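You operate a simulated robot arm through the tools that you are given. There is no shell and no other tool. Be economical: measure what you need, move in short steps, check, and stop when the job is done.

Carry out the task below with a simulated two-armed robot. There is one attempt and no reset: what you move stays moved.

Task
Pick up the blue brush from the top of the black stand with one hand, pass it to the other hand and put it on the top of the white cabinet. Set down upright: blue brush.

The check looks at the end state, three seconds after you hand in, the way a careful person would. Anything else that was tipped, shoved, dropped, spilled or broken makes it a failure.

Robot
Two 7-joint arms with two-finger parallel grippers on one trunk, on a base that drives. Base frame: it is fixed to the floor where the robot stands at the start and does not move with it; the origin is under the middle of the robot, x ahead of it, y to its left, z up. Readings come in cm, degrees, newtons and seconds.
The left shoulder is at the start at [6, 18.9, 117.8], the right one opposite. With the tool pointing down near the work surface each hand reaches from about 10 to 64 cm from the robot's upright axis, wherever it stands, measured 20 degrees to its own side. Places, roughly: blue brush (3x3x16 cm) [50, -20, 90]; top of the white cabinet [330, -410, 80]. Payload 3.43 kg a hand.
Tool frame (each hand has its own): the origin (TCP) lies between the finger pads and is the grasp point; the fingertips stand 3 cm ahead of it; z points along the fingers, y is the line along which they close. Largest opening 9.4 cm; finger width 2.8, thickness 1; the body of the gripper, 5 by 9.6 cm, starts 5.5 cm behind the TCP.
Orientation is that of the tool frame in the base frame, as a unit quaternion [w, x, y, z]. With the fingers straight down and closing along the base's y, the tool's x points along the base's -x, its y along +y and its z along -z.

Tools
- The arms move only by the tool send_rows. It takes "left_series", "right_series" or both (then of equal length, played together; a hand with none holds still); each is one flat list of numbers, 7 for each row, row after row: the shift along the tool's x, y, z in cm, then the turn, a rotation vector about the tool's x, y, z in degrees, then the closure, from 0 (fully open) to 1 (shut). In form: [dx, dy, dz, rx, ry, rz, claw, dx, dy, dz, rx, ry, rz, claw, ...]. A call has 1 to 8 rows; each row is the pose to reach, as a shift and turn from the pose commanded when the call began, along the tool's axes at that moment. Rows are played at 5 a second. More than 5 cm and 8.6 degrees between two rows, or a gripper value outside its range, and nothing of the call is played. Where a pose cannot be reached the arm comes as near as it can. A force on the tool above 40 N (or 10 N above the force at the start of the call, whichever is more), or a blocked arm, ends the call early, and 0.2 s more pass. Each finger travels about 15.3 cm/s and halts on what it meets, pressing with about 42 N; the grip force reading is that of the motor and also rises with nothing between the fingers. The clock runs only during rows and for 0.2 s after the last one: add rows that repeat a pose to give the fingers time. The reply holds the time, the measured pose of the TCP, the force on the tool along the base axes, the opening and the grip force, in the units named above and with some noise, with the torque about the TCP (base axes, N m) and any sound that the robot's microphone picked up.
- Cameras (640 x 400 px; columns grow to the right, rows downward): "scene" is now at [0.97, -2.54, 172.35]; the picture's right is [-0.34, -0.94, 0.00], its down [-0.76, 0.27, -0.59] and it looks along [0.56, -0.20, -0.80] (base axes); focal length 294 px, centre (320, 200). "left" rides on the left gripper at [7.6, -1.4, -10.3] in its tool frame; the picture's right is [0.18, 0.98, 0.00], its down [-0.75, 0.14, -0.64] and it looks along [-0.63, 0.12, 0.77] (tool axes); focal length 243 px, centre (320, 200). "right" rides on the right gripper at [7.6, 1.4, -10.2] in its tool frame; the picture's right is [-0.18, 0.98, 0.00], its down [-0.75, -0.14, -0.64] and it looks along [-0.63, -0.12, 0.77] (tool axes); focal length 243 px, centre (320, 200). There is no depth. A picture from a camera that has moved, and an enlarged one, comes with that camera's place and axes in the base frame and with its lens.
- snapshot(camera): a new picture of that camera. No time passes.
- move_column(by): slides the trunk up (or, below 0, down) by that many cm; the arms and the scene camera ride with it, the base frame stays. It gives what a move gives, with no picture.
- base_move(legs): drives the robot by 1 to 6 legs, each [ahead, left, turn to the left] in cm, cm and degrees, along the robot's own axes; the way and the turn of a leg run together, so that a leg with both is an arc; at most 150 cm and 180 degrees a leg. The arms and the cameras ride along, it lands a little off, and it stops where it bumps. It gives what a move gives.
- head_to(pan, tilt): turns the head with the scene camera to pan (to the left, within 86 degrees either way) and tilt (down, from -29 to 69), counted from straight ahead of the robot. It gives what a move gives.
- inspect(camera, box): a new picture of the part [left, top, right, bottom] of that camera's present view, enlarged. No time passes.
- sign_off(): hands the job in; it is judged then, once.

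Go step by step. Nothing tells you exact positions but the pictures and the camera data: compare them with the known pose of the tool, close in by small moves and look again before you grip or let go. The budget is 120 turns and 100 pictures, counting those below and the enlarged ones. Unless the task says otherwise, let go and move clear before handing in, and close with one line.

The tools are called after "Call:" as name(argument=value, ...) on one line, values as JSON. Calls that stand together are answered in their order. send_rows: Moves the arms, as the interface text tells. Its arguments: {"type":"object","properties":{"left_series":{"type":"array"},"right_series":{"type":"array"}},"required":[]} The other tools are called the same way: move_column (by) slides the trunk up or down; base_move (legs) drives the base; head_to (pan, tilt) turns the head that bears the scene camera; snapshot (camera) takes a picture; inspect (camera, box) takes an enlarged picture of a part of a camera's view; sign_off () hands the job in.

At the start:

```text
clock: 0.0
left_eef_pos: [41.02, 3.9, 105.78]
left_tool_rot: [-0.001, 0.0, 1.0, 0.0]
left_force: [-0.5, -0.1, -0.2]
left_moment: [-0.02, 0.0, 0.02]
left_opening: 9.43
left_finger_force: 0.0
right_eef_pos: [30.42, -27.84, 103.9]
right_tool_rot: [0.0, 0.0, 1.0, 0.0]
right_force: [0.0, -0.1, 0.2]
right_moment: [0.02, -0.01, -0.01]
right_opening: 9.39
right_finger_force: 0.0
trunk travel left (down, up): [-85.0, 14.0]
robot x, y, heading: [-0.04, -0.03, -0.1]
head pan, tilt: [-19.9, 53.6]
```

scene: 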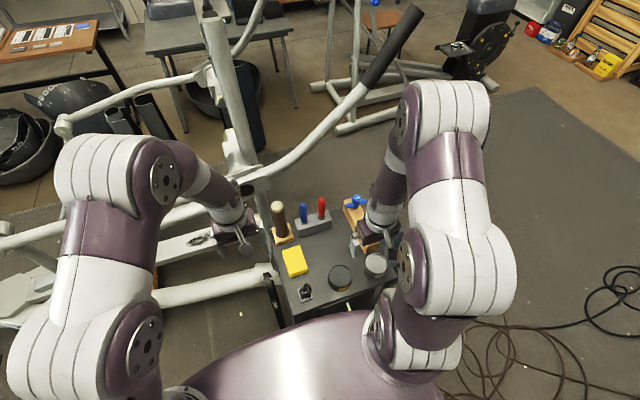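
right: 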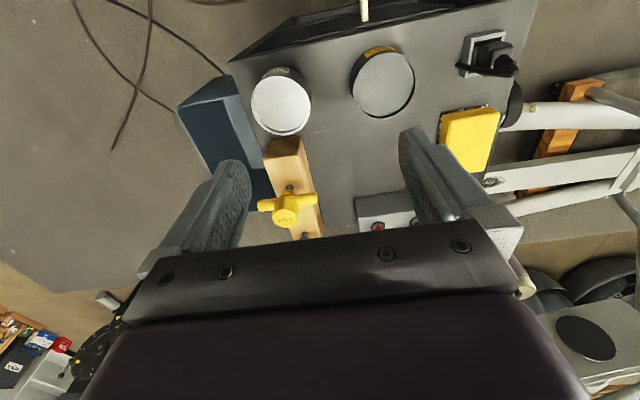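
left: 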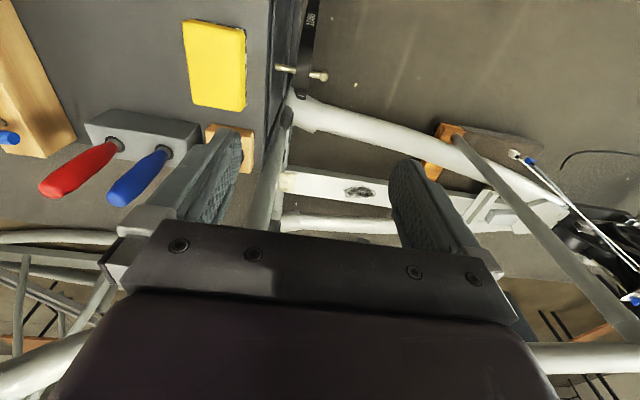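

I see a black stand with several tools; a blue and a red handle stand in a grey block, and something blue sits on a wooden rack. I'll look closer to tell which is the brush.

Call:
inspect(camera="scene", box=[240, 170, 420, 310])

```text
2.86 times, centred on (330, 240) of scene
camera zoom: at [0.97, -2.54, 172.35], right [-0.34, -0.94, 0.0], down [-0.76, 0.27, -0.59], along [0.56, -0.2, -0.8], focal length 840 px, centre (291, 86)
```

zoom: 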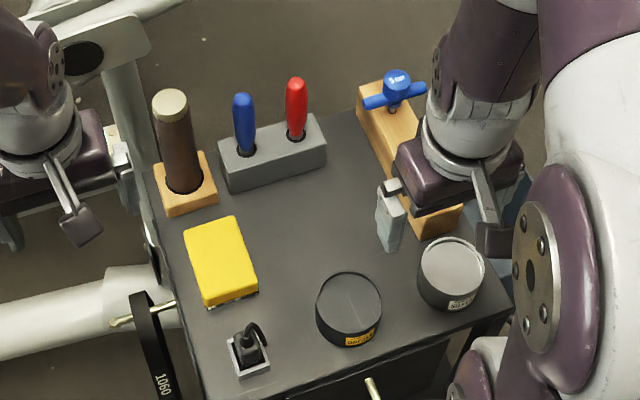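

The blue handle in the grey holder block (about [53,-16]) looks like the brush. I'll pull the left hand back and bring the right hand's camera in front of it.

Call:
send_rows(left_series=[2.5, 3, 0, 0, 0, 0, 0, 5, 6, 0, 0, 0, 0, 0, 8, 9, 0, 0, 0, 0, 0, 8, 12, 0, 0, 0, 0, 0], right_series=[0, 3, 0, 0, 0, 0, 0, 0, 6, 0, 0, 0, 0, 0, 0, 9, 0, 0, 0, 0, 0, 0, 11, 0, 0, 0, 0, 0])

Call:
snapshot(camera="right")

Call:
inspect(camera="scene", box=[240, 170, 420, 310])

```text
clock: 1.0
left_eef_pos: [32.99, 16.1, 105.75]
left_tool_rot: [0.001, 0.0, 1.0, -0.001]
left_force: [0.6, -0.1, 0.3]
left_moment: [-0.03, -0.01, 0.05]
left_opening: 9.39
left_finger_force: 0.1
right_eef_pos: [30.58, -16.66, 103.89]
right_tool_rot: [0.0, 0.0, 1.0, -0.001]
right_force: [-0.4, -0.5, 1.4]
right_moment: [-0.03, 0.02, -0.03]
right_opening: 9.41
right_finger_force: 0.1
trunk travel left (down, up): [-85.0, 14.0]
robot x, y, heading: [0.09, 0.21, -0.1]
head pan, tilt: [-19.9, 53.6]
```

```text
95 pictures are left
camera right: at [22.81, -15.22, 114.17], right [0.18, 0.98, 0.0], down [0.75, -0.14, 0.64], along [0.63, -0.12, -0.77], focal length 243 px, centre (320, 200)
```

right: 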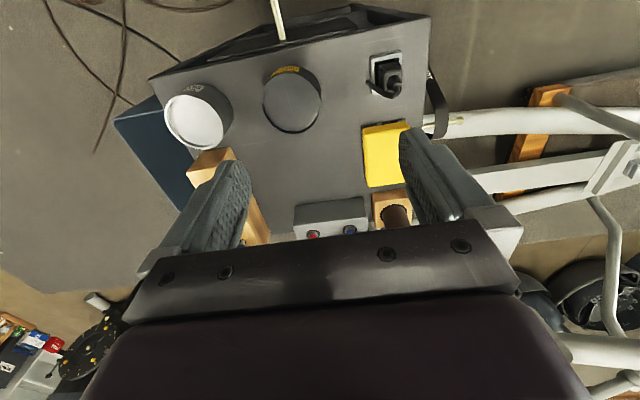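

```text
2.86 times, centred on (330, 240) of scene
camera zoom: at [1.01, -2.27, 172.35], right [-0.34, -0.94, 0.0], down [-0.76, 0.27, -0.59], along [0.56, -0.2, -0.8], focal length 840 px, centre (291, 86)
```

zoom: 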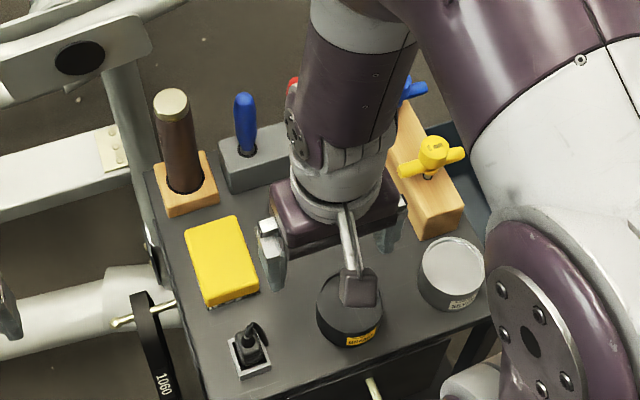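

The blue brush stands in the holder: base about [55.2,-15.9,84], top about z 95.5; the red one is 6 cm to its right and a tall brown one 8 cm to its left. I'll raise the right hand and turn it -90° so that it closes along x, camera to the red side.

Call:
send_rows(right_series=[0, 0, -2, 0, 0, -8.5, 0, 0, 0, -4, 0, 0, -17, 0, 0, 0, -6, 0, 0, -25.5, 0, 0, 0, -8, 0, 0, -34, 0, 0, 0, -8, 0, 0, -42.5, 0, 0, 0, -8, 0, 0, -51, 0, 0, 0, -8, 0, 0, -59.5, 0, 0, 0, -8, 0, 0, -68, 0])

Call:
send_rows(right_series=[0, 0, 0, 0, 0, -8, 0, 0, 0, 0, 0, 0, -16, 0, 0, 0, 0, 0, 0, -22, 0])

Call:
snapshot(camera="right")

```text
clock: 2.8
left_eef_pos: [33.22, 15.89, 105.7]
left_tool_rot: [0.0, 0.001, 1.0, 0.0]
left_force: [0.6, -0.5, -0.3]
left_moment: [0.0, 0.01, 0.05]
left_opening: 9.42
left_finger_force: 0.0
right_eef_pos: [30.41, -16.84, 111.99]
right_tool_rot: [0.0, -0.561, 0.828, 0.0]
right_force: [0.6, -0.5, 0.6]
right_moment: [0.0, 0.06, 0.0]
right_opening: 9.38
right_finger_force: 0.1
trunk travel left (down, up): [-85.0, 14.0]
robot x, y, heading: [-0.11, -0.38, 0.1]
head pan, tilt: [-19.9, 53.6]
```

```text
clock: 3.6
left_eef_pos: [33.14, 15.94, 105.78]
left_tool_rot: [0.0, -0.001, 1.0, 0.0]
left_force: [0.6, 0.2, -0.1]
left_moment: [0.02, -0.01, 0.0]
left_opening: 9.39
left_finger_force: 0.1
right_eef_pos: [30.48, -16.75, 111.92]
right_tool_rot: [-0.001, 0.708, -0.707, 0.001]
right_force: [-0.1, -0.7, -0.7]
right_moment: [0.02, 0.02, -0.01]
right_opening: 9.4
right_finger_force: 0.0
trunk travel left (down, up): [-85.0, 14.0]
robot x, y, heading: [-0.35, -0.06, -0.3]
head pan, tilt: [-19.9, 53.6]
```

```text
93 pictures are left
camera right: at [29.01, -24.47, 122.12], right [-0.98, 0.18, 0.0], down [0.14, 0.75, 0.64], along [0.12, 0.63, -0.77], focal length 243 px, centre (320, 200)
```

right: 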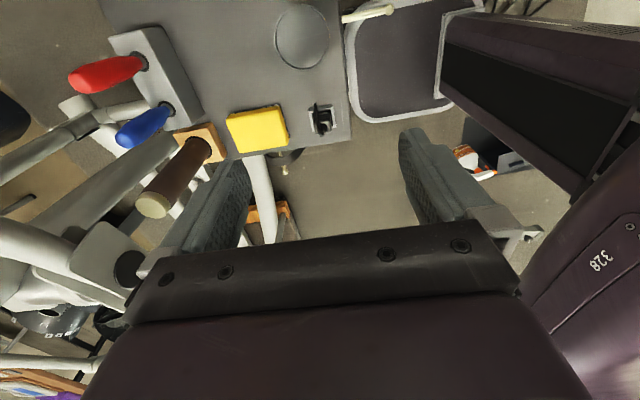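

The third view agrees: brush axis at about [55.1,-15.8]. Moving the right hand above it.

Call:
send_rows(right_series=[-0.2, -5, 0, 0, 0, 0, 0, -0.4, -10, 0, 0, 0, 0, 0, -0.6, -15, 0, 0, 0, 0, 0, -0.8, -20, 0, 0, 0, 0, 0, -0.9, -24.7, 0, 0, 0, 0, 0, -0.9, -24.7, 0, 0, 0, 0, 0])

Call:
snapshot(camera="right")

Call:
inspect(camera="scene", box=[240, 150, 420, 290])

```text
clock: 5.0
left_eef_pos: [33.06, 15.9, 105.78]
left_tool_rot: [0.0, 0.0, 1.0, -0.001]
left_force: [-0.7, 0.9, -0.5]
left_moment: [-0.03, -0.02, -0.01]
left_opening: 9.39
left_finger_force: 0.0
right_eef_pos: [54.97, -16.08, 111.86]
right_tool_rot: [0.0, 0.708, -0.707, 0.0]
right_force: [0.5, 0.0, 0.6]
right_moment: [0.01, -0.04, -0.03]
right_opening: 9.39
right_finger_force: 0.0
trunk travel left (down, up): [-85.0, 14.0]
robot x, y, heading: [0.07, 0.01, -0.1]
head pan, tilt: [-19.9, 53.6]
```

```text
92 pictures are left
camera right: at [53.57, -23.72, 122.13], right [-0.98, 0.18, 0.0], down [0.14, 0.75, 0.64], along [0.12, 0.63, -0.77], focal length 243 px, centre (320, 200)
```

right: 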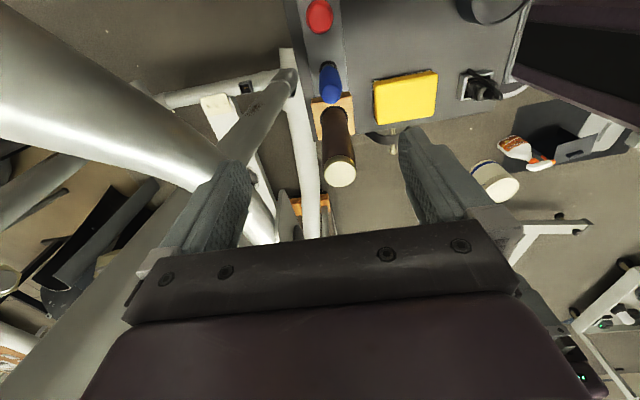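

```text
2.86 times, centred on (330, 220) of scene
camera zoom: at [0.81, -2.54, 172.35], right [-0.34, -0.94, 0.0], down [-0.76, 0.27, -0.59], along [0.56, -0.2, -0.8], focal length 840 px, centre (291, 143)
```

zoom: 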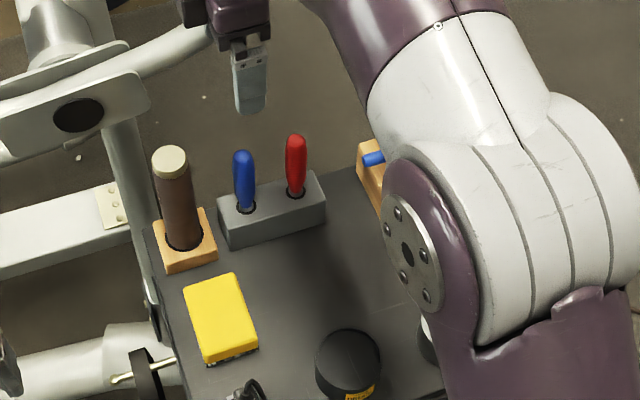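

Estimates of the brush x range 54.1–55; I'll lower until the fingertips are just above its top and look again.

Call:
send_rows(right_series=[0, 0, 4.5, 0, 0, 0, 0, 0, 0, 9, 0, 0, 0, 0, 0, 0, 12, 0, 0, 0, 0, 0, 0, 12, 0, 0, 0, 0])

Call:
snapshot(camera="right")

Call:
inspect(camera="scene", box=[260, 160, 380, 250])

```text
clock: 6.0
left_eef_pos: [33.11, 15.84, 105.65]
left_tool_rot: [0.0, 0.0, 1.0, 0.0]
left_force: [0.2, -0.4, -0.4]
left_moment: [0.0, -0.02, -0.01]
left_opening: 9.38
left_finger_force: 0.1
right_eef_pos: [55.1, -16.11, 99.97]
right_tool_rot: [0.0, -0.706, 0.708, -0.001]
right_force: [0.3, 0.4, 0.2]
right_moment: [0.02, 0.0, -0.02]
right_opening: 9.41
right_finger_force: 0.1
trunk travel left (down, up): [-85.0, 14.0]
robot x, y, heading: [-0.11, 0.31, 0.2]
head pan, tilt: [-19.9, 53.6]
```

```text
90 pictures are left
camera right: at [53.67, -23.62, 110.15], right [-0.98, 0.18, 0.0], down [0.14, 0.75, 0.64], along [0.12, 0.63, -0.77], focal length 243 px, centre (320, 200)
```

right: 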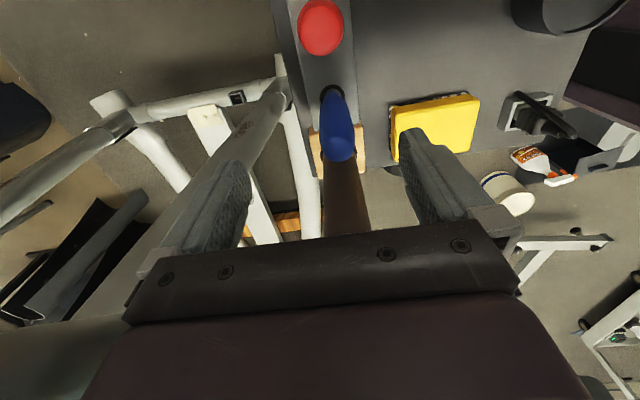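

```text
4.44 times, centred on (320, 205) of scene
camera zoom: at [0.9, -2.53, 172.35], right [-0.34, -0.94, 0.0], down [-0.76, 0.27, -0.59], along [0.56, -0.2, -0.8], focal length 1307 px, centre (320, 178)
```

zoom: 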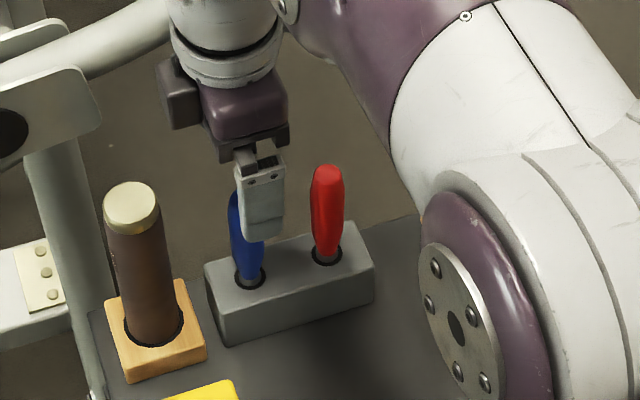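

Close up the brush sits at about [54.1,-15.6]. Correcting by -0.9 in x and +0.5 in y, then lowering to z 93.

Call:
send_rows(right_series=[-0.5, 0.9, 0, 0, 0, 0, 0, -0.5, 0.9, 3, 0, 0, 0, 0, -0.5, 0.9, 7, 0, 0, 0, 0, -0.5, 0.9, 7, 0, 0, 0, 0])

Call:
snapshot(camera="right")

Call:
inspect(camera="scene", box=[260, 160, 380, 250])

```text
clock: 7.0
left_eef_pos: [33.04, 15.98, 105.66]
left_tool_rot: [0.0, 0.001, 1.0, 0.0]
left_force: [1.0, 0.4, -0.1]
left_moment: [0.01, -0.01, -0.01]
left_opening: 9.4
left_finger_force: 0.1
right_eef_pos: [54.25, -15.61, 92.78]
right_tool_rot: [0.001, -0.707, 0.707, 0.0]
right_force: [-0.2, -0.6, 0.0]
right_moment: [0.02, 0.0, 0.02]
right_opening: 9.41
right_finger_force: 0.1
trunk travel left (down, up): [-85.0, 14.0]
robot x, y, heading: [-0.24, 0.19, -0.1]
head pan, tilt: [-19.9, 53.6]
```

```text
88 pictures are left
camera right: at [52.69, -23.23, 103.03], right [-0.98, 0.18, 0.0], down [0.14, 0.75, 0.64], along [0.12, 0.63, -0.77], focal length 243 px, centre (320, 200)
```

right: 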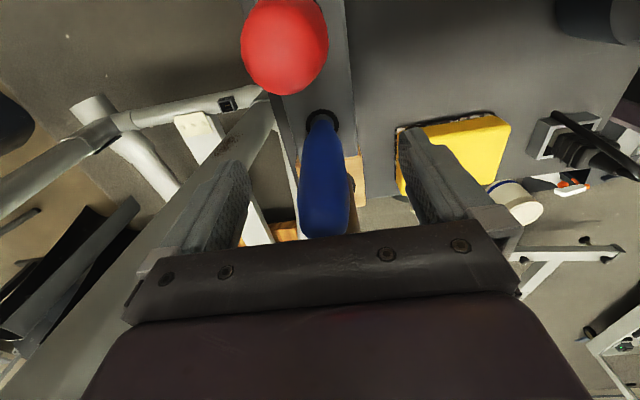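

```text
4.44 times, centred on (320, 205) of scene
camera zoom: at [0.86, -2.5, 172.35], right [-0.34, -0.94, 0.0], down [-0.76, 0.27, -0.59], along [0.56, -0.2, -0.8], focal length 1307 px, centre (320, 178)
```

zoom: 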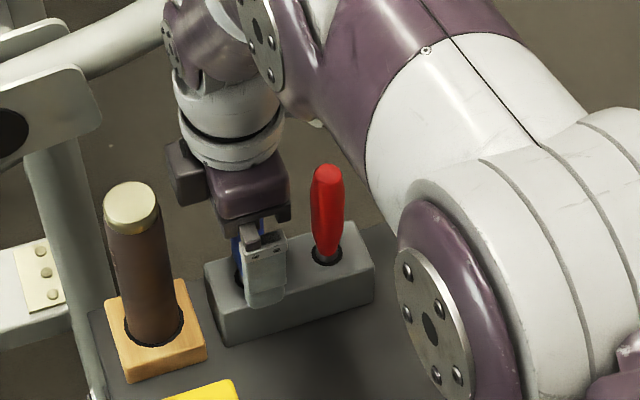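

The brush is centred between the fingers. Closing the right hand.

Call:
send_rows(right_series=[0, 0, 0, 0, 0, 0, 0.5, 0, 0, 0, 0, 0, 0, 0.7, 0, 0, 0, 0, 0, 0, 1, 0, 0, 0, 0, 0, 0, 1, 0, 0, 0, 0, 0, 0, 1])

Call:
snapshot(camera="right")

```text
clock: 8.2
left_eef_pos: [33.15, 15.88, 105.62]
left_tool_rot: [0.0, -0.001, 1.0, 0.0]
left_force: [-0.3, 0.4, 0.2]
left_moment: [0.02, -0.03, 0.02]
left_opening: 9.4
left_finger_force: 0.0
right_eef_pos: [54.18, -15.67, 92.75]
right_tool_rot: [0.0, -0.707, 0.707, 0.0]
right_force: [0.4, 0.4, -0.2]
right_moment: [0.01, 0.0, 0.02]
right_opening: 2.45
right_finger_force: 41.9
trunk travel left (down, up): [-85.0, 14.0]
robot x, y, heading: [0.05, -0.18, 0.1]
head pan, tilt: [-19.9, 53.6]
```

```text
86 pictures are left
camera right: at [52.75, -23.25, 103.01], right [-0.98, 0.18, 0.0], down [0.14, 0.75, 0.64], along [0.12, 0.63, -0.77], focal length 243 px, centre (320, 200)
```

right: 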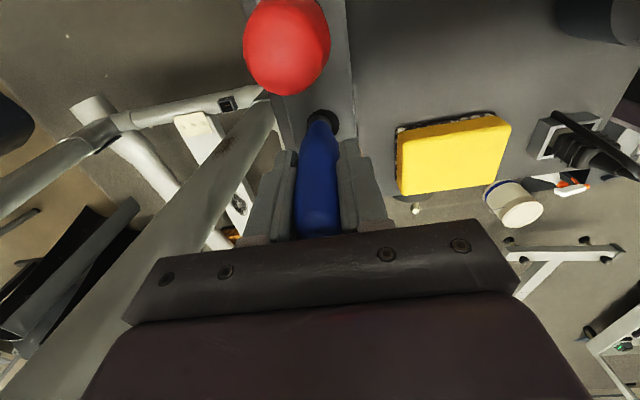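

Gripped at 2.45 cm without load on the tool. Lifting straight up slowly.

Call:
send_rows(right_series=[0, 0, -1, 0, 0, 0, 1, 0, 0, -3, 0, 0, 0, 1, 0, 0, -6, 0, 0, 0, 1, 0, 0, -10, 0, 0, 0, 1, 0, 0, -14, 0, 0, 0, 1, 0, 0, -18, 0, 0, 0, 1, 0, 0, -22, 0, 0, 0, 1])

Call:
snapshot(camera="right")

Call:
snapshot(camera="scene")

```text
clock: 9.8
left_eef_pos: [33.09, 15.88, 105.65]
left_tool_rot: [0.0, 0.0, 1.0, 0.0]
left_force: [0.0, 0.1, 0.1]
left_moment: [-0.03, 0.0, 0.01]
left_opening: 9.4
left_finger_force: 0.0
right_eef_pos: [54.34, -15.61, 114.9]
right_tool_rot: [0.0, 0.707, -0.707, 0.0]
right_force: [-0.1, 0.2, -0.4]
right_moment: [0.01, 0.01, 0.0]
right_opening: 2.45
right_finger_force: 41.9
trunk travel left (down, up): [-85.0, 14.0]
robot x, y, heading: [-0.22, -0.17, -0.0]
head pan, tilt: [-19.9, 53.6]
```

```text
85 pictures are left
camera right: at [52.91, -23.12, 125.14], right [-0.98, 0.18, 0.0], down [0.14, 0.75, 0.64], along [0.12, 0.63, -0.77], focal length 243 px, centre (320, 200)
```

right: 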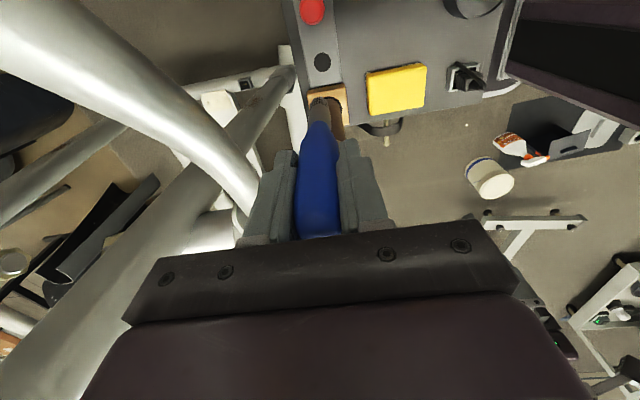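

```text
84 pictures are left
camera scene: at [0.93, -2.53, 172.34], right [-0.34, -0.94, 0.0], down [-0.76, 0.27, -0.59], along [0.56, -0.2, -0.8], focal length 294 px, centre (320, 200)
```

scene: 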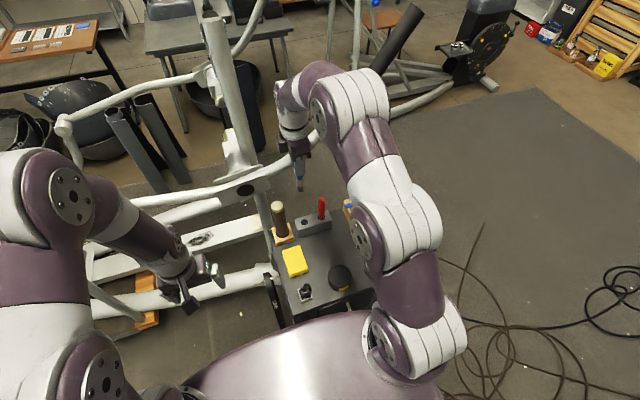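

The brush is out of its holder. I'll retract it toward the body and look toward the cabinet (about 51° to the right) and around.

Call:
send_rows(right_series=[0, 4, -3, 0, 0, 0, 1, 0, 8, -5, 0, 0, 0, 1, 0, 12, -5, 0, 0, 0, 1, 0, 16, -5, 0, 0, 0, 1])

Call:
head_to(pan=-51, tilt=20)

Call:
snapshot(camera="scene")

Call:
head_to(pan=-85, tilt=35)

Call:
snapshot(camera="scene")

```text
clock: 10.8
left_eef_pos: [32.9, 15.76, 105.7]
left_tool_rot: [0.001, 0.0, 1.0, -0.001]
left_force: [-1.1, 0.4, -0.1]
left_moment: [-0.02, -0.01, 0.03]
left_opening: 9.39
left_finger_force: 0.1
right_eef_pos: [38.17, -15.53, 120.04]
right_tool_rot: [0.0, 0.707, -0.707, 0.001]
right_force: [0.2, -0.2, -0.2]
right_moment: [-0.02, -0.02, -0.02]
right_opening: 2.44
right_finger_force: 41.5
trunk travel left (down, up): [-85.0, 14.0]
robot x, y, heading: [-0.07, 0.17, -0.0]
head pan, tilt: [-19.9, 53.6]
```

```text
clock: 11.8
left_eef_pos: [33.08, 15.85, 105.55]
left_tool_rot: [0.0, 0.0, 1.0, 0.0]
left_force: [0.5, 0.1, 1.0]
left_moment: [-0.02, -0.07, 0.0]
left_opening: 9.38
left_finger_force: 0.1
right_eef_pos: [38.52, -15.59, 119.81]
right_tool_rot: [0.0, 0.707, -0.707, -0.001]
right_force: [-0.4, 0.2, -1.1]
right_moment: [0.03, -0.03, 0.0]
right_opening: 2.46
right_finger_force: 42.1
trunk travel left (down, up): [-85.0, 14.0]
robot x, y, heading: [0.06, 0.23, 0.1]
head pan, tilt: [-51.0, 20.0]
```

```text
83 pictures are left
camera scene: at [-0.06, -7.26, 177.36], right [-0.78, -0.63, 0.0], down [-0.22, 0.27, -0.94], along [0.59, -0.73, -0.34], focal length 294 px, centre (320, 200)
```

scene: 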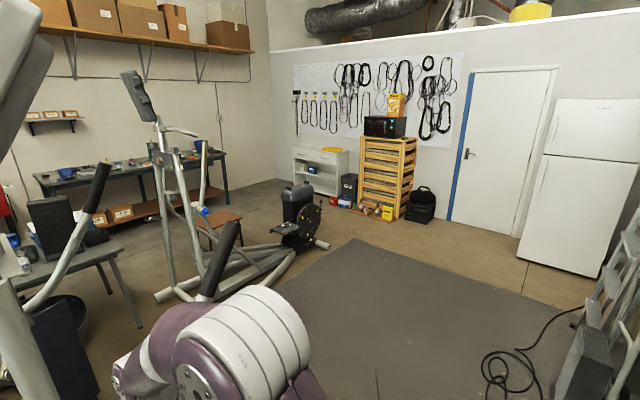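

```text
clock: 12.8
left_eef_pos: [33.17, 15.89, 105.76]
left_tool_rot: [0.0, 0.0, 1.0, 0.0]
left_force: [-0.5, 0.0, 0.4]
left_moment: [0.02, -0.01, -0.03]
left_opening: 9.41
left_finger_force: 0.0
right_eef_pos: [38.52, -15.58, 120.03]
right_tool_rot: [0.0, -0.707, 0.707, 0.0]
right_force: [1.1, -0.9, -0.4]
right_moment: [0.02, 0.02, -0.02]
right_opening: 2.46
right_finger_force: 42.0
trunk travel left (down, up): [-85.0, 14.0]
robot x, y, heading: [-0.19, -0.16, 0.0]
head pan, tilt: [-85.0, 35.0]
```

```text
82 pictures are left
camera scene: at [-5.15, -8.8, 174.99], right [-1.0, -0.09, 0.0], down [-0.05, 0.57, -0.82], along [0.07, -0.82, -0.57], focal length 294 px, centre (320, 200)
```

scene: 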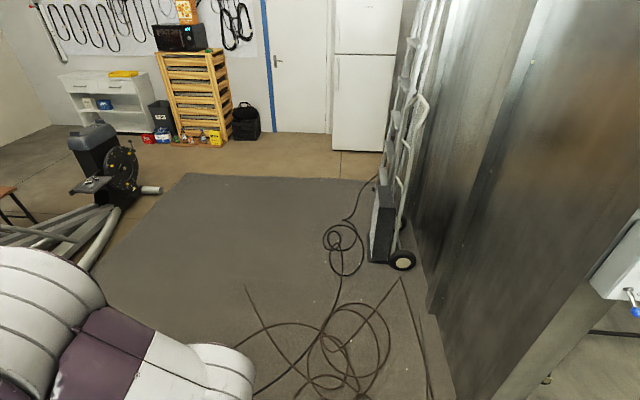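

The white cabinet (low white shelf unit with something yellow on top) is at about [325,-410], against the far wall, and the mat gives a clear way. I'll raise the trunk a little and back/strafe away from the stand before the handover.

Call:
move_column(by=8)

Call:
base_move(legs=[[-8, -10, 0], [0, -70, 0]])

Call:
snapshot(camera="scene")

```text
clock: 14.0
left_eef_pos: [33.07, 15.85, 113.71]
left_tool_rot: [0.0, 0.0, 1.0, 0.0]
left_force: [-0.5, 0.2, 0.4]
left_moment: [0.0, 0.0, 0.0]
left_opening: 9.39
left_finger_force: 0.0
right_eef_pos: [38.4, -15.5, 127.84]
right_tool_rot: [-0.001, 0.707, -0.707, 0.0]
right_force: [-0.2, 0.1, -1.1]
right_moment: [0.0, -0.02, 0.01]
right_opening: 2.48
right_finger_force: 41.6
trunk travel left (down, up): [-93.0, 6.0]
robot x, y, heading: [0.17, 0.31, -0.1]
head pan, tilt: [-85.0, 35.0]
```

```text
clock: 18.7
left_eef_pos: [24.8, -64.48, 113.69]
left_tool_rot: [0.0, 0.004, 1.0, 0.0]
left_force: [0.2, -0.5, -0.2]
left_moment: [0.01, -0.01, 0.01]
left_opening: 9.41
left_finger_force: 0.0
right_eef_pos: [29.89, -96.04, 127.92]
right_tool_rot: [0.0, -0.705, 0.709, 0.0]
right_force: [0.4, 0.7, -0.3]
right_moment: [0.03, 0.02, 0.0]
right_opening: 2.43
right_finger_force: 42.8
trunk travel left (down, up): [-93.0, 6.0]
robot x, y, heading: [-8.41, -80.29, -0.2]
head pan, tilt: [-85.0, 35.0]
```

```text
81 pictures are left
camera scene: at [-13.63, -88.88, 182.99], right [-1.0, -0.08, 0.0], down [-0.05, 0.57, -0.82], along [0.07, -0.82, -0.57], focal length 294 px, centre (320, 200)
```

scene: 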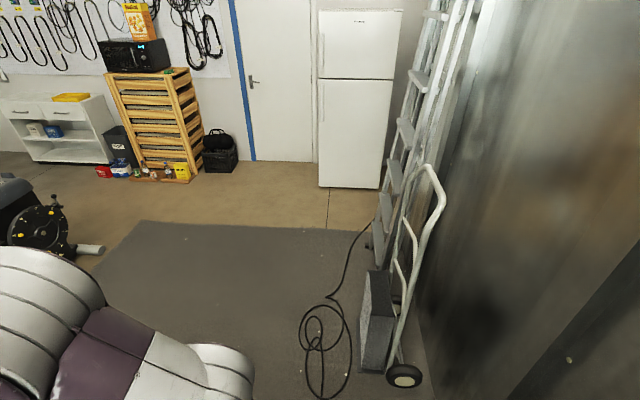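

Clear of the stand now. I'll turn the left hand to point sideways to the right (fingers horizontal, camera on top) so it can take the brush below the right fingers.

Call:
send_rows(left_series=[0, 0, -1.1, 4.62, 4.62, -4.62, 0, 0, 0, -2.2, 9.24, 9.24, -9.24, 0, 0, 0, -3.3, 13.86, 13.86, -13.86, 0, 0, 0, -4.4, 18.48, 18.48, -18.48, 0, 0, 0, -5.5, 23.1, 23.1, -23.1, 0, 0, 0, -6.6, 27.72, 27.72, -27.72, 0, 0, 0, -7.7, 32.34, 32.34, -32.34, 0, 0, 0, -8.8, 36.96, 36.96, -36.96, 0])

Call:
send_rows(left_series=[0, 0, 0, 4.62, 4.62, -4.62, 0, 0, 0, 0, 9.24, 9.24, -9.24, 0, 0, 0, 0, 13.86, 13.86, -13.86, 0, 0, 0, 0, 18.48, 18.48, -18.48, 0, 0, 0, 0, 23.1, 23.1, -23.1, 0, 0, 0, 0, 27.72, 27.72, -27.72, 0, 0, 0, 0, 32.34, 32.34, -32.34, 0, 0, 0, 0, 32.34, 32.34, -32.34, 0])

Call:
head_to(pan=0, tilt=50)

Call:
snapshot(camera="scene")

Call:
snapshot(camera="left")

```text
clock: 20.5
left_eef_pos: [20.19, -67.15, 117.34]
left_tool_rot: [-0.302, -0.305, 0.85, -0.304]
left_force: [-0.1, -0.3, 0.1]
left_moment: [-0.02, -0.03, 0.0]
left_opening: 9.4
left_finger_force: 0.0
left hand out of reach, approached as far as the arm can: row 6, 7, 8
right_eef_pos: [29.86, -95.95, 128.04]
right_tool_rot: [0.0, -0.705, 0.709, -0.001]
right_force: [0.0, 0.2, -0.7]
right_moment: [0.02, 0.0, -0.02]
right_opening: 2.44
right_finger_force: 42.1
trunk travel left (down, up): [-93.0, 6.0]
robot x, y, heading: [-8.32, -80.17, -0.6]
head pan, tilt: [-85.0, 35.0]
```

```text
clock: 22.3
left_eef_pos: [6.24, -67.73, 110.67]
left_tool_rot: [0.502, 0.499, -0.501, 0.498]
left_force: [-0.3, -0.1, 0.9]
left_moment: [0.0, 0.01, 0.01]
left_opening: 9.43
left_finger_force: 0.0
left hand out of reach, approached as far as the arm can: row 1, 2, 3, 4, 5, 6, 7, 8
right_eef_pos: [29.94, -96.14, 128.05]
right_tool_rot: [-0.001, -0.705, 0.71, 0.0]
right_force: [0.6, 0.1, -0.3]
right_moment: [-0.01, 0.01, 0.01]
right_opening: 2.46
right_finger_force: 42.0
trunk travel left (down, up): [-93.0, 6.0]
robot x, y, heading: [-8.7, -80.4, -0.5]
head pan, tilt: [-85.0, 35.0]
```

```text
clock: 23.9
left_eef_pos: [6.12, -67.63, 110.7]
left_tool_rot: [-0.501, -0.499, 0.502, -0.499]
left_force: [-0.7, 0.0, 0.7]
left_moment: [-0.03, -0.02, 0.03]
left_opening: 9.38
left_finger_force: 0.0
right_eef_pos: [29.92, -96.07, 127.96]
right_tool_rot: [-0.001, -0.705, 0.709, 0.0]
right_force: [0.2, -0.4, 0.1]
right_moment: [-0.01, -0.04, 0.01]
right_opening: 2.46
right_finger_force: 42.3
trunk travel left (down, up): [-93.0, 6.0]
robot x, y, heading: [-8.48, -80.0, -0.3]
head pan, tilt: [0.0, 50.0]
```

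```text
80 pictures are left
camera scene: at [-6.66, -80.27, 180.81], right [-0.01, -1.0, 0.0], down [-0.77, 0.01, -0.64], along [0.64, -0.01, -0.77], focal length 294 px, centre (320, 200)
```

scene: 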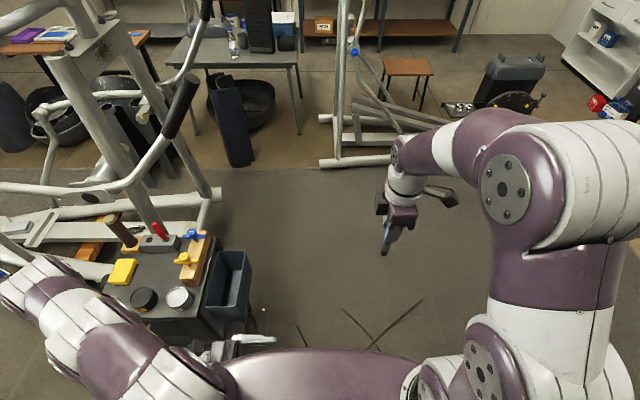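

```text
79 pictures are left
camera left: at [7.64, -57.49, 118.34], right [-0.98, 0.01, 0.18], down [-0.14, 0.64, -0.75], along [-0.12, -0.77, -0.63], focal length 243 px, centre (320, 200)
```

left: 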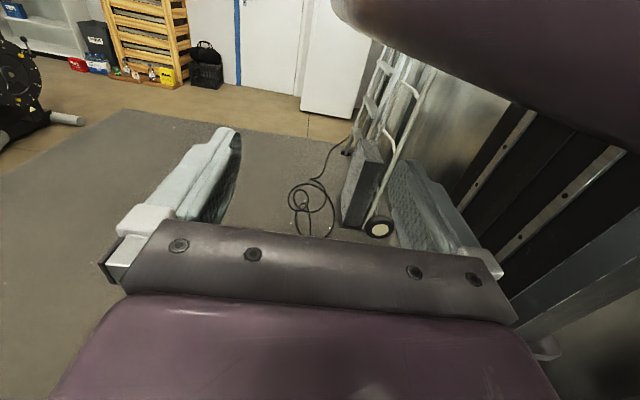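

The left hand has the orientation but was too near the body to keep its position. I'll move it ahead and toward the middle to see if it reaches there.

Call:
send_rows(left_series=[0, -4, 1, 0, 0, 0, 0, 0, -8, 2, 0, 0, 0, 0, 0, -12, 3, 0, 0, 0, 0, 2, -16, 4, 0, 0, 0, 0, 4, -20, 5, 0, 0, 0, 0, 6, -23, 6, 0, 0, 0, 0, 6, -23, 8, 0, 0, 0, 0, 6, -23, 8, 0, 0, 0, 0])

Call:
snapshot(camera="scene")

```text
clock: 24.2
left_eef_pos: [6.46, -67.98, 110.63]
left_tool_rot: [-0.498, -0.493, 0.505, -0.504]
left_force: [-3.9, 23.0, 2.4]
left_moment: [-1.9, -0.41, 0.6]
left_opening: 9.42
left_finger_force: 0.1
left hand out of reach, approached as far as the arm can: row 1
right_eef_pos: [29.87, -96.07, 127.92]
right_tool_rot: [0.0, -0.705, 0.709, 0.0]
right_force: [0.5, 0.6, 0.0]
right_moment: [-0.01, 0.04, -0.02]
right_opening: 2.43
right_finger_force: 42.7
trunk travel left (down, up): [-93.0, 6.0]
robot x, y, heading: [-8.42, -80.28, -0.4]
head pan, tilt: [0.0, 50.0]
stopped in row 1 (left hand): the force on the tool passed its limit at 134 N (the readings are from after the stop); the commanded pose is now the measured one
```

```text
78 pictures are left
camera scene: at [-6.57, -80.31, 180.81], right [-0.01, -1.0, 0.0], down [-0.77, 0.01, -0.64], along [0.64, 0.0, -0.77], focal length 294 px, centre (320, 200)
```

scene: 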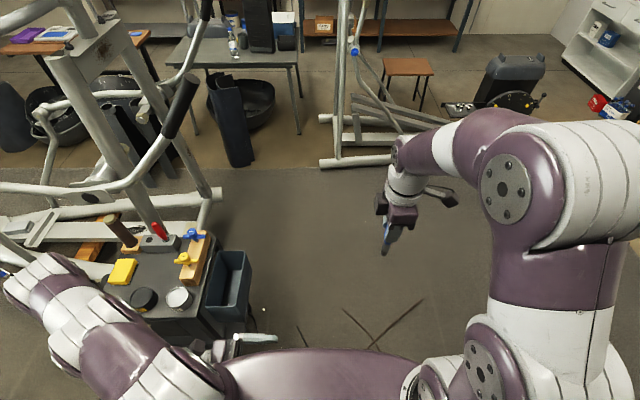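

The left fingertips pressed against the robot's own trunk. I'll back the left hand off to the left, and look at that arm.

Call:
send_rows(left_series=[0, 0, -2, 0, 0, 0, 0, 0, 0, -4, 0, 0, 0, 0, 0, 0, -4, 0, 0, 0, 0])

Call:
head_to(pan=25, tilt=60)

Call:
snapshot(camera="scene")

```text
clock: 25.0
left_eef_pos: [4.8, -65.69, 110.86]
left_tool_rot: [0.499, 0.493, -0.504, 0.504]
left_force: [-0.1, 0.8, 0.2]
left_moment: [0.01, 0.01, 0.0]
left_opening: 9.4
left_finger_force: 0.1
left hand out of reach, approached as far as the arm can: row 1, 2, 3
right_eef_pos: [29.84, -96.17, 127.98]
right_tool_rot: [0.0, -0.705, 0.71, 0.0]
right_force: [-0.1, -0.2, -0.6]
right_moment: [0.01, 0.05, 0.0]
right_opening: 2.43
right_finger_force: 42.0
trunk travel left (down, up): [-93.0, 6.0]
robot x, y, heading: [-8.4, -80.36, -0.4]
head pan, tilt: [0.0, 50.0]
```

```text
clock: 25.9
left_eef_pos: [4.78, -65.66, 110.77]
left_tool_rot: [0.498, 0.494, -0.503, 0.505]
left_force: [0.3, 0.8, -0.4]
left_moment: [0.02, 0.02, 0.0]
left_opening: 9.39
left_finger_force: 0.1
right_eef_pos: [29.83, -96.0, 127.95]
right_tool_rot: [0.0, -0.704, 0.71, 0.0]
right_force: [0.2, -0.5, -0.5]
right_moment: [0.01, 0.0, 0.04]
right_opening: 2.43
right_finger_force: 42.0
trunk travel left (down, up): [-93.0, 6.0]
robot x, y, heading: [-8.17, -80.18, -0.2]
head pan, tilt: [25.0, 60.0]
```

```text
77 pictures are left
camera scene: at [-8.3, -77.44, 179.56], right [0.42, -0.91, 0.0], down [-0.79, -0.36, -0.5], along [0.46, 0.21, -0.87], focal length 294 px, centre (320, 200)
```

scene: 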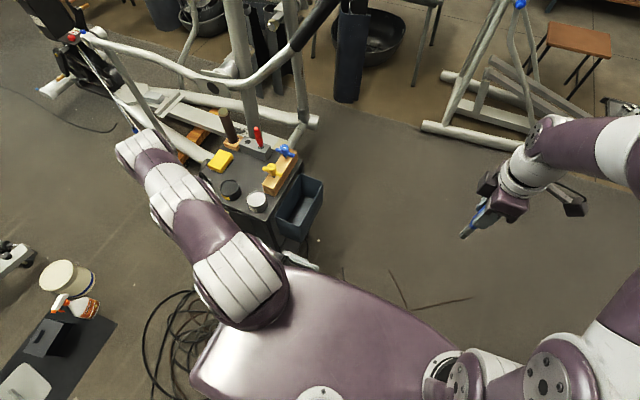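

The left arm has folded into a poor posture (elbow out, hand tucked back). I'll step the base away from the stand, then unwind the hand along the way it came and use a more natural forward-pointing posture.

Call:
base_move(legs=[[0, -40, 0]])

Call:
send_rows(left_series=[0.5, 0, 0, -4.62, -4.62, 4.62, 0, 1, -1, 0, -9.24, -9.24, 9.24, 0, 1.5, -3, 0, -13.86, -13.86, 13.86, 0, 2, -5, 0, -18.48, -18.48, 18.48, 0, 2.5, -7, 0, -23.1, -23.1, 23.1, 0, 3, -9, 0, -27.72, -27.72, 27.72, 0, 3.5, -11, 0, -32.34, -32.34, 32.34, 0, 3.5, -13, 0, -36.96, -36.96, 36.96, 0])

Call:
snapshot(camera="scene")

```text
clock: 28.4
left_eef_pos: [4.44, -105.75, 110.77]
left_tool_rot: [0.497, 0.495, -0.502, 0.506]
left_force: [0.2, 0.1, -0.6]
left_moment: [0.0, 0.03, 0.01]
left_opening: 9.4
left_finger_force: 0.0
right_eef_pos: [29.78, -136.14, 128.08]
right_tool_rot: [0.001, 0.707, -0.707, 0.001]
right_force: [-0.3, -1.0, 0.4]
right_moment: [-0.03, 0.02, 0.03]
right_opening: 2.45
right_finger_force: 42.0
trunk travel left (down, up): [-93.0, 6.0]
robot x, y, heading: [-8.45, -120.76, -0.0]
head pan, tilt: [25.0, 60.0]
```

```text
clock: 30.2
left_eef_pos: [17.64, -105.99, 114.71]
left_tool_rot: [-0.264, -0.268, 0.885, -0.275]
left_force: [0.1, -0.2, -0.5]
left_moment: [0.02, -0.01, 0.01]
left_opening: 9.42
left_finger_force: 0.0
right_eef_pos: [29.88, -136.27, 127.79]
right_tool_rot: [-0.001, 0.707, -0.707, 0.0]
right_force: [0.1, 0.6, -0.6]
right_moment: [-0.02, 0.01, 0.05]
right_opening: 2.42
right_finger_force: 41.3
trunk travel left (down, up): [-93.0, 6.0]
robot x, y, heading: [-8.6, -120.55, -0.3]
head pan, tilt: [25.0, 60.0]
```

```text
76 pictures are left
camera scene: at [-8.45, -117.98, 179.56], right [0.42, -0.91, 0.0], down [-0.79, -0.37, -0.5], along [0.45, 0.21, -0.87], focal length 294 px, centre (320, 200)
```

scene: 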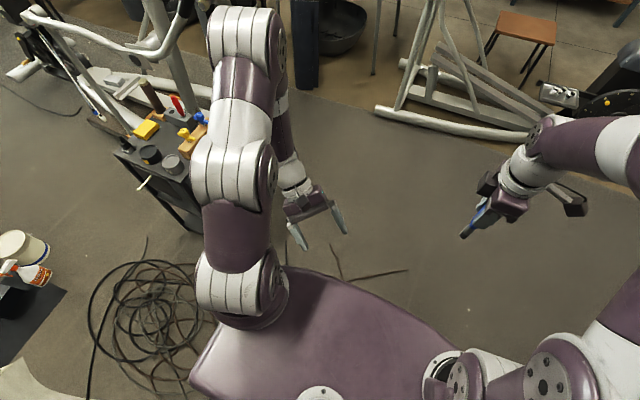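

Unwound cleanly. Finishing the return to pointing down.

Call:
send_rows(left_series=[0, 0, 0, -4.6, -4.6, 4.6, 0, 0, 0, 0, -9.2, -9.2, 9.2, 0, 0, 0, 0, -13.8, -13.8, 13.8, 0, 0, 0, 0, -18.4, -18.4, 18.4, 0, 0, 0, 0, -23, -23, 23, 0, 0, 0, 0, -27.6, -27.6, 27.6, 0, 0, 0, 0, -32, -32, 32, 0])

```text
clock: 31.8
left_eef_pos: [17.45, -106.09, 114.55]
left_tool_rot: [0.007, -0.003, 1.0, -0.005]
left_force: [0.9, -0.3, -0.4]
left_moment: [-0.02, -0.01, 0.02]
left_opening: 9.39
left_finger_force: 0.1
right_eef_pos: [29.77, -136.23, 127.92]
right_tool_rot: [0.0, -0.707, 0.707, 0.0]
right_force: [0.0, -0.2, -0.3]
right_moment: [-0.01, 0.01, -0.01]
right_opening: 2.45
right_finger_force: 42.1
trunk travel left (down, up): [-93.0, 6.0]
robot x, y, heading: [-8.64, -120.34, -0.1]
head pan, tilt: [25.0, 60.0]
```

Now pitch the left fingers forward (camera below the hand), moving the hand ahead.

Call:
send_rows(left_series=[-2, 0, -0.5, 0, -8.5, 0, 0, -4, 0, -1, 0, -17, 0, 0, -6, 0, -1.5, 0, -25.5, 0, 0, -8, 0, -2, 0, -34, 0, 0, -10, 0, -2.5, 0, -42.5, 0, 0, -12, 0, -3, 0, -51, 0, 0, -14, 0, -3.5, 0, -59.5, 0, 0, -16, 0, -4, 0, -68, 0, 0])

Call:
snapshot(camera="scene")

```text
clock: 33.6
left_eef_pos: [33.53, -105.78, 118.67]
left_tool_rot: [0.565, -0.005, 0.825, -0.003]
left_force: [0.6, -0.5, -0.6]
left_moment: [-0.01, -0.02, -0.01]
left_opening: 9.44
left_finger_force: 0.0
right_eef_pos: [29.94, -136.23, 127.88]
right_tool_rot: [0.001, 0.707, -0.707, 0.001]
right_force: [0.0, -0.5, -0.6]
right_moment: [0.0, -0.01, 0.0]
right_opening: 2.47
right_finger_force: 41.5
trunk travel left (down, up): [-93.0, 6.0]
robot x, y, heading: [-8.43, -121.0, 0.3]
head pan, tilt: [25.0, 60.0]
```

```text
75 pictures are left
camera scene: at [-8.35, -117.87, 179.56], right [0.42, -0.91, 0.0], down [-0.79, -0.37, -0.5], along [0.45, 0.21, -0.87], focal length 294 px, centre (320, 200)
```

scene: 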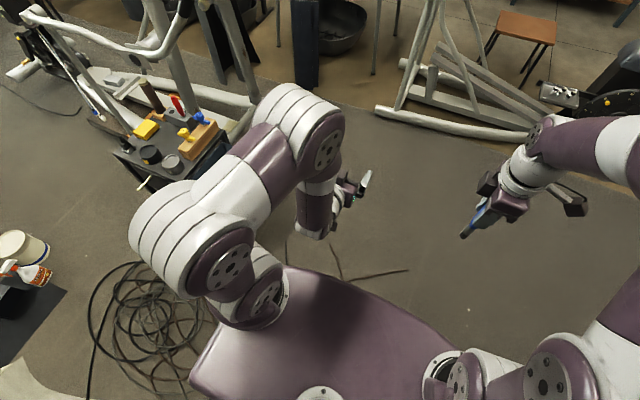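

Posture is good now. Yaw the left hand 40° right and bring the brush to the middle front.

Call:
send_rows(left_series=[0, 0, 0, 7.42, 0, 3, 0, 0, 0, 0, 14.84, 0, 6, 0, 0, 0, 0, 22.26, 0, 9, 0, 0, 0, 0, 29.68, 0, 12, 0, 0, 0, 0, 37.1, 0, 15, 0, 0, 0, 0, 37.1, 0, 15, 0], right_series=[-2.2, -2.7, 0, 0, 0, 0, 1, -4.4, -5.4, 0, 0, 0, 0, 1, -6.6, -8.1, 0, 0, 0, 0, 1, -8.8, -10.8, 0, 0, 0, 0, 1, -10.8, -13.5, 0, 0, 0, 0, 1, -10.8, -13.5, 0, 0, 0, 0, 1])

Call:
head_to(pan=0, tilt=45)

Call:
snapshot(camera="scene")

Call:
snapshot(camera="left")

```text
clock: 35.0
left_eef_pos: [33.36, -105.9, 118.77]
left_tool_rot: [0.531, 0.28, 0.776, -0.192]
left_force: [-0.4, -1.2, 0.1]
left_moment: [0.02, -0.02, 0.02]
left_opening: 9.41
left_finger_force: 0.0
right_eef_pos: [41.51, -126.01, 125.95]
right_tool_rot: [0.001, -0.707, 0.707, -0.001]
right_force: [0.0, -1.1, -0.5]
right_moment: [0.02, -0.01, 0.01]
right_opening: 2.45
right_finger_force: 42.3
right hand out of reach, approached as far as the arm can: row 4, 5, 6
trunk travel left (down, up): [-93.0, 6.0]
robot x, y, heading: [-8.36, -120.25, -0.1]
head pan, tilt: [25.0, 60.0]
```

```text
clock: 35.9
left_eef_pos: [33.41, -105.77, 118.66]
left_tool_rot: [0.531, 0.279, 0.776, -0.192]
left_force: [-1.0, -0.2, 0.1]
left_moment: [-0.01, -0.02, 0.0]
left_opening: 9.38
left_finger_force: 0.1
right_eef_pos: [41.66, -126.07, 125.96]
right_tool_rot: [-0.001, 0.707, -0.707, 0.0]
right_force: [-0.5, 0.5, -1.1]
right_moment: [-0.02, -0.04, 0.02]
right_opening: 2.42
right_finger_force: 42.5
trunk travel left (down, up): [-93.0, 6.0]
robot x, y, heading: [-8.47, -120.67, -0.3]
head pan, tilt: [0.0, 45.0]
```

```text
74 pictures are left
camera scene: at [-6.32, -120.63, 181.5], right [0.0, -1.0, 0.0], down [-0.71, 0.0, -0.71], along [0.71, 0.0, -0.71], focal length 294 px, centre (320, 200)
```

scene: 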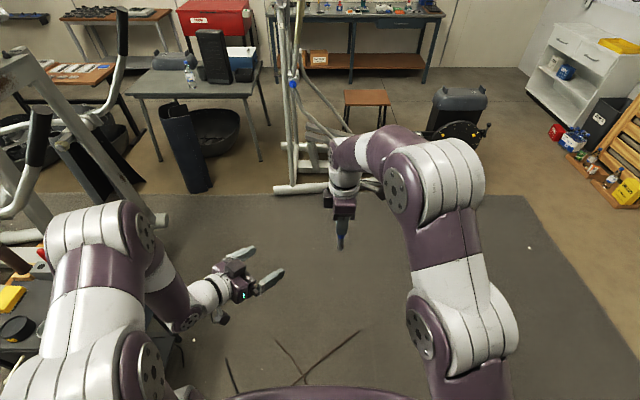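

```text
73 pictures are left
camera left: at [23.05, -99.01, 115.32], right [0.58, 0.8, -0.17], down [-0.16, 0.32, 0.93], along [0.8, -0.51, 0.31], focal length 243 px, centre (320, 200)
```

left: 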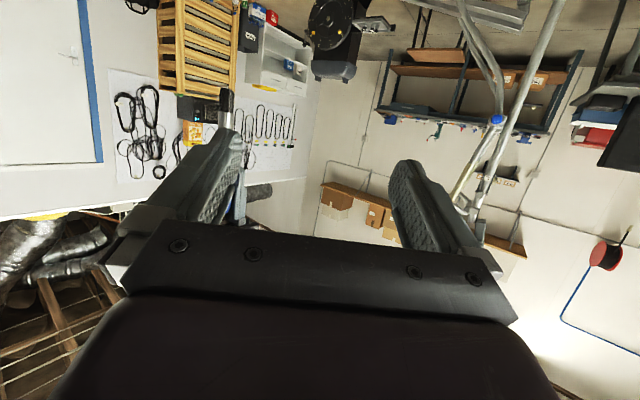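

Both hands are in workable postures; the brush is at [41.6,-126.0] with the right TCP at z 126. I'll bring the left hand to a pre-grasp 12 cm short, level with the lower handle.

Call:
send_rows(left_series=[-1.4, -3.4, 2, 0, 0, 0, 0, -2.8, -6.8, 4, 0, 0, 0, 0, -4.17, -10.27, 6.1, 0, 0, 0, 0, -4.17, -10.27, 6.1, 0, 0, 0, 0])

Call:
inspect(camera="scene", box=[200, 150, 400, 290])

Call:
snapshot(camera="left")

Call:
snapshot(camera="right")

```text
clock: 36.9
left_eef_pos: [32.49, -118.24, 120.35]
left_tool_rot: [0.532, 0.278, 0.776, -0.192]
left_force: [0.2, 0.0, 1.2]
left_moment: [-0.03, 0.03, 0.04]
left_opening: 9.37
left_finger_force: 0.0
right_eef_pos: [41.72, -125.98, 125.9]
right_tool_rot: [0.0, 0.707, -0.707, 0.0]
right_force: [-0.2, 0.3, -1.4]
right_moment: [0.0, -0.02, -0.02]
right_opening: 2.43
right_finger_force: 41.6
trunk travel left (down, up): [-93.0, 6.0]
robot x, y, heading: [-8.49, -121.0, -0.1]
head pan, tilt: [0.0, 45.0]
```

```text
2.86 times, centred on (300, 220) of scene
camera zoom: at [-6.36, -120.63, 181.5], right [0.0, -1.0, 0.0], down [-0.71, 0.0, -0.71], along [0.71, 0.0, -0.71], focal length 840 px, centre (377, 143)
```

zoom: 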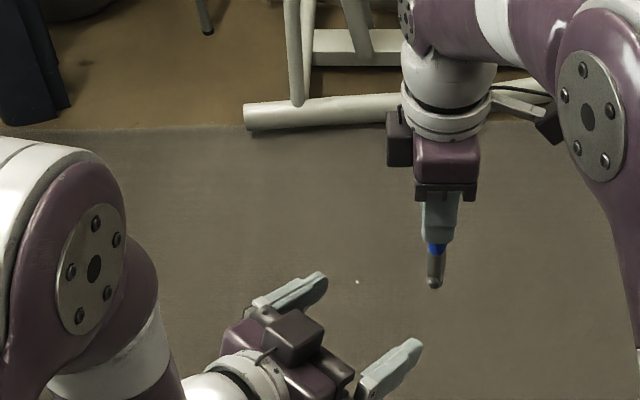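

```text
71 pictures are left
camera left: at [22.05, -111.44, 116.99], right [0.57, 0.8, -0.17], down [-0.16, 0.32, 0.93], along [0.8, -0.51, 0.31], focal length 243 px, centre (320, 200)
```

left: 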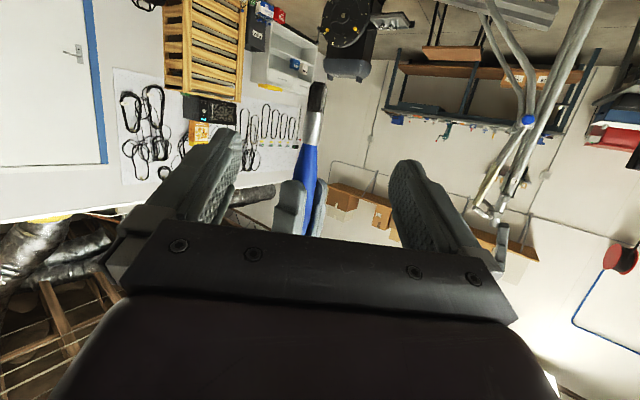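

```text
70 pictures are left
camera right: at [40.14, -133.57, 136.22], right [-0.98, 0.18, 0.0], down [0.14, 0.75, 0.64], along [0.12, 0.63, -0.77], focal length 243 px, centre (320, 200)
```

right: 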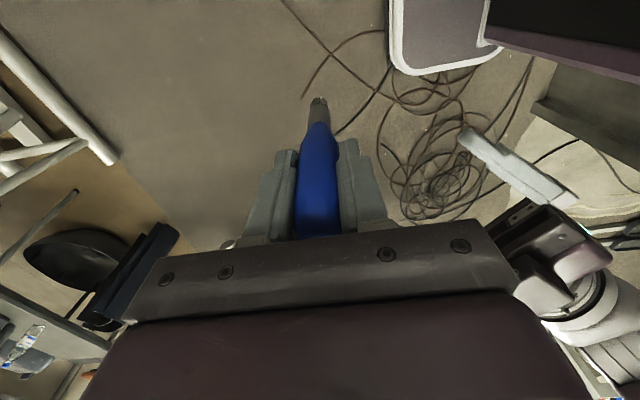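

The brush's tip is at about z 113.9, silver ferrule 116.3–119.8, handle above. I'll take it by the straight ferrule, TCP at z≈118.3, with 8° more downward pitch, approaching halfway first.

Call:
send_rows(left_series=[1.86, 0, 0.72, 0, 8, 0, 0, 0.78, 0, 3.5, 0, 8, 0, 0, -0.31, 0, 6.3, 0, 8, 0, 0, -0.31, 0, 6.3, 0, 8, 0, 0])

Call:
snapshot(camera="left")

Call:
inspect(camera="scene", box=[240, 170, 390, 280])

Call:
inspect(camera="right", box=[260, 70, 400, 170])

```text
clock: 37.9
left_eef_pos: [37.04, -122.03, 118.44]
left_tool_rot: [0.477, 0.291, 0.811, -0.171]
left_force: [-1.2, -0.2, -0.2]
left_moment: [-0.01, 0.02, 0.01]
left_opening: 9.4
left_finger_force: 0.1
right_eef_pos: [41.51, -125.98, 126.0]
right_tool_rot: [0.001, 0.707, -0.707, 0.001]
right_force: [0.8, 0.0, 0.2]
right_moment: [-0.01, -0.01, -0.03]
right_opening: 2.46
right_finger_force: 41.7
trunk travel left (down, up): [-93.0, 6.0]
robot x, y, heading: [-8.39, -120.37, -0.0]
head pan, tilt: [0.0, 45.0]
```

```text
69 pictures are left
camera left: at [26.37, -115.0, 116.76], right [0.56, 0.81, -0.16], down [-0.06, 0.23, 0.97], along [0.83, -0.53, 0.18], focal length 243 px, centre (320, 200)
```

left: 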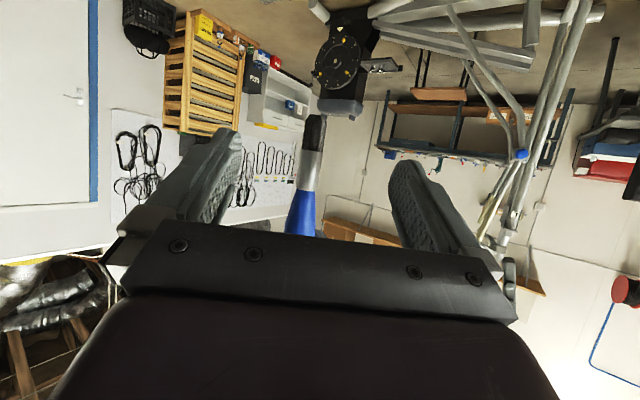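

```text
3.64 times, centred on (315, 225) of scene
camera zoom: at [-6.44, -120.65, 181.51], right [0.0, -1.0, 0.0], down [-0.71, 0.0, -0.71], along [0.71, 0.0, -0.71], focal length 1069 px, centre (338, 109)
```

zoom: 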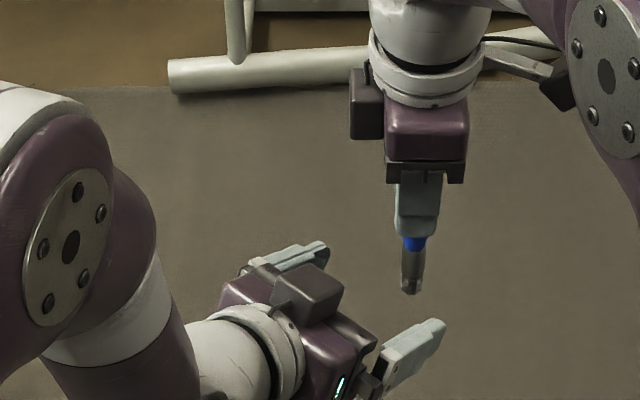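

```text
4.00 times, centred on (330, 120) of right
camera zoom: at [40.08, -133.59, 136.24], right [-0.98, 0.18, 0.0], down [0.14, 0.75, 0.64], along [0.12, 0.63, -0.77], focal length 970 px, centre (280, 520)
```

zoom: 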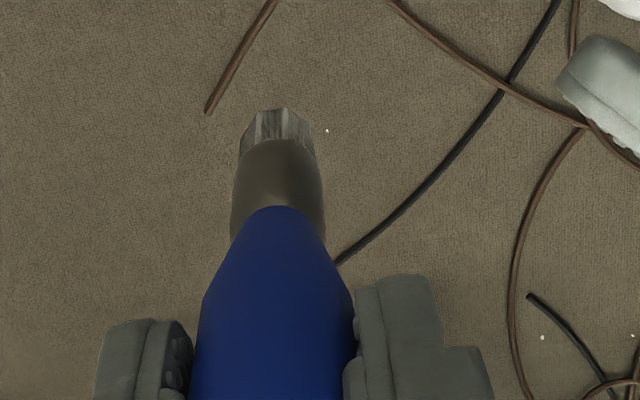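

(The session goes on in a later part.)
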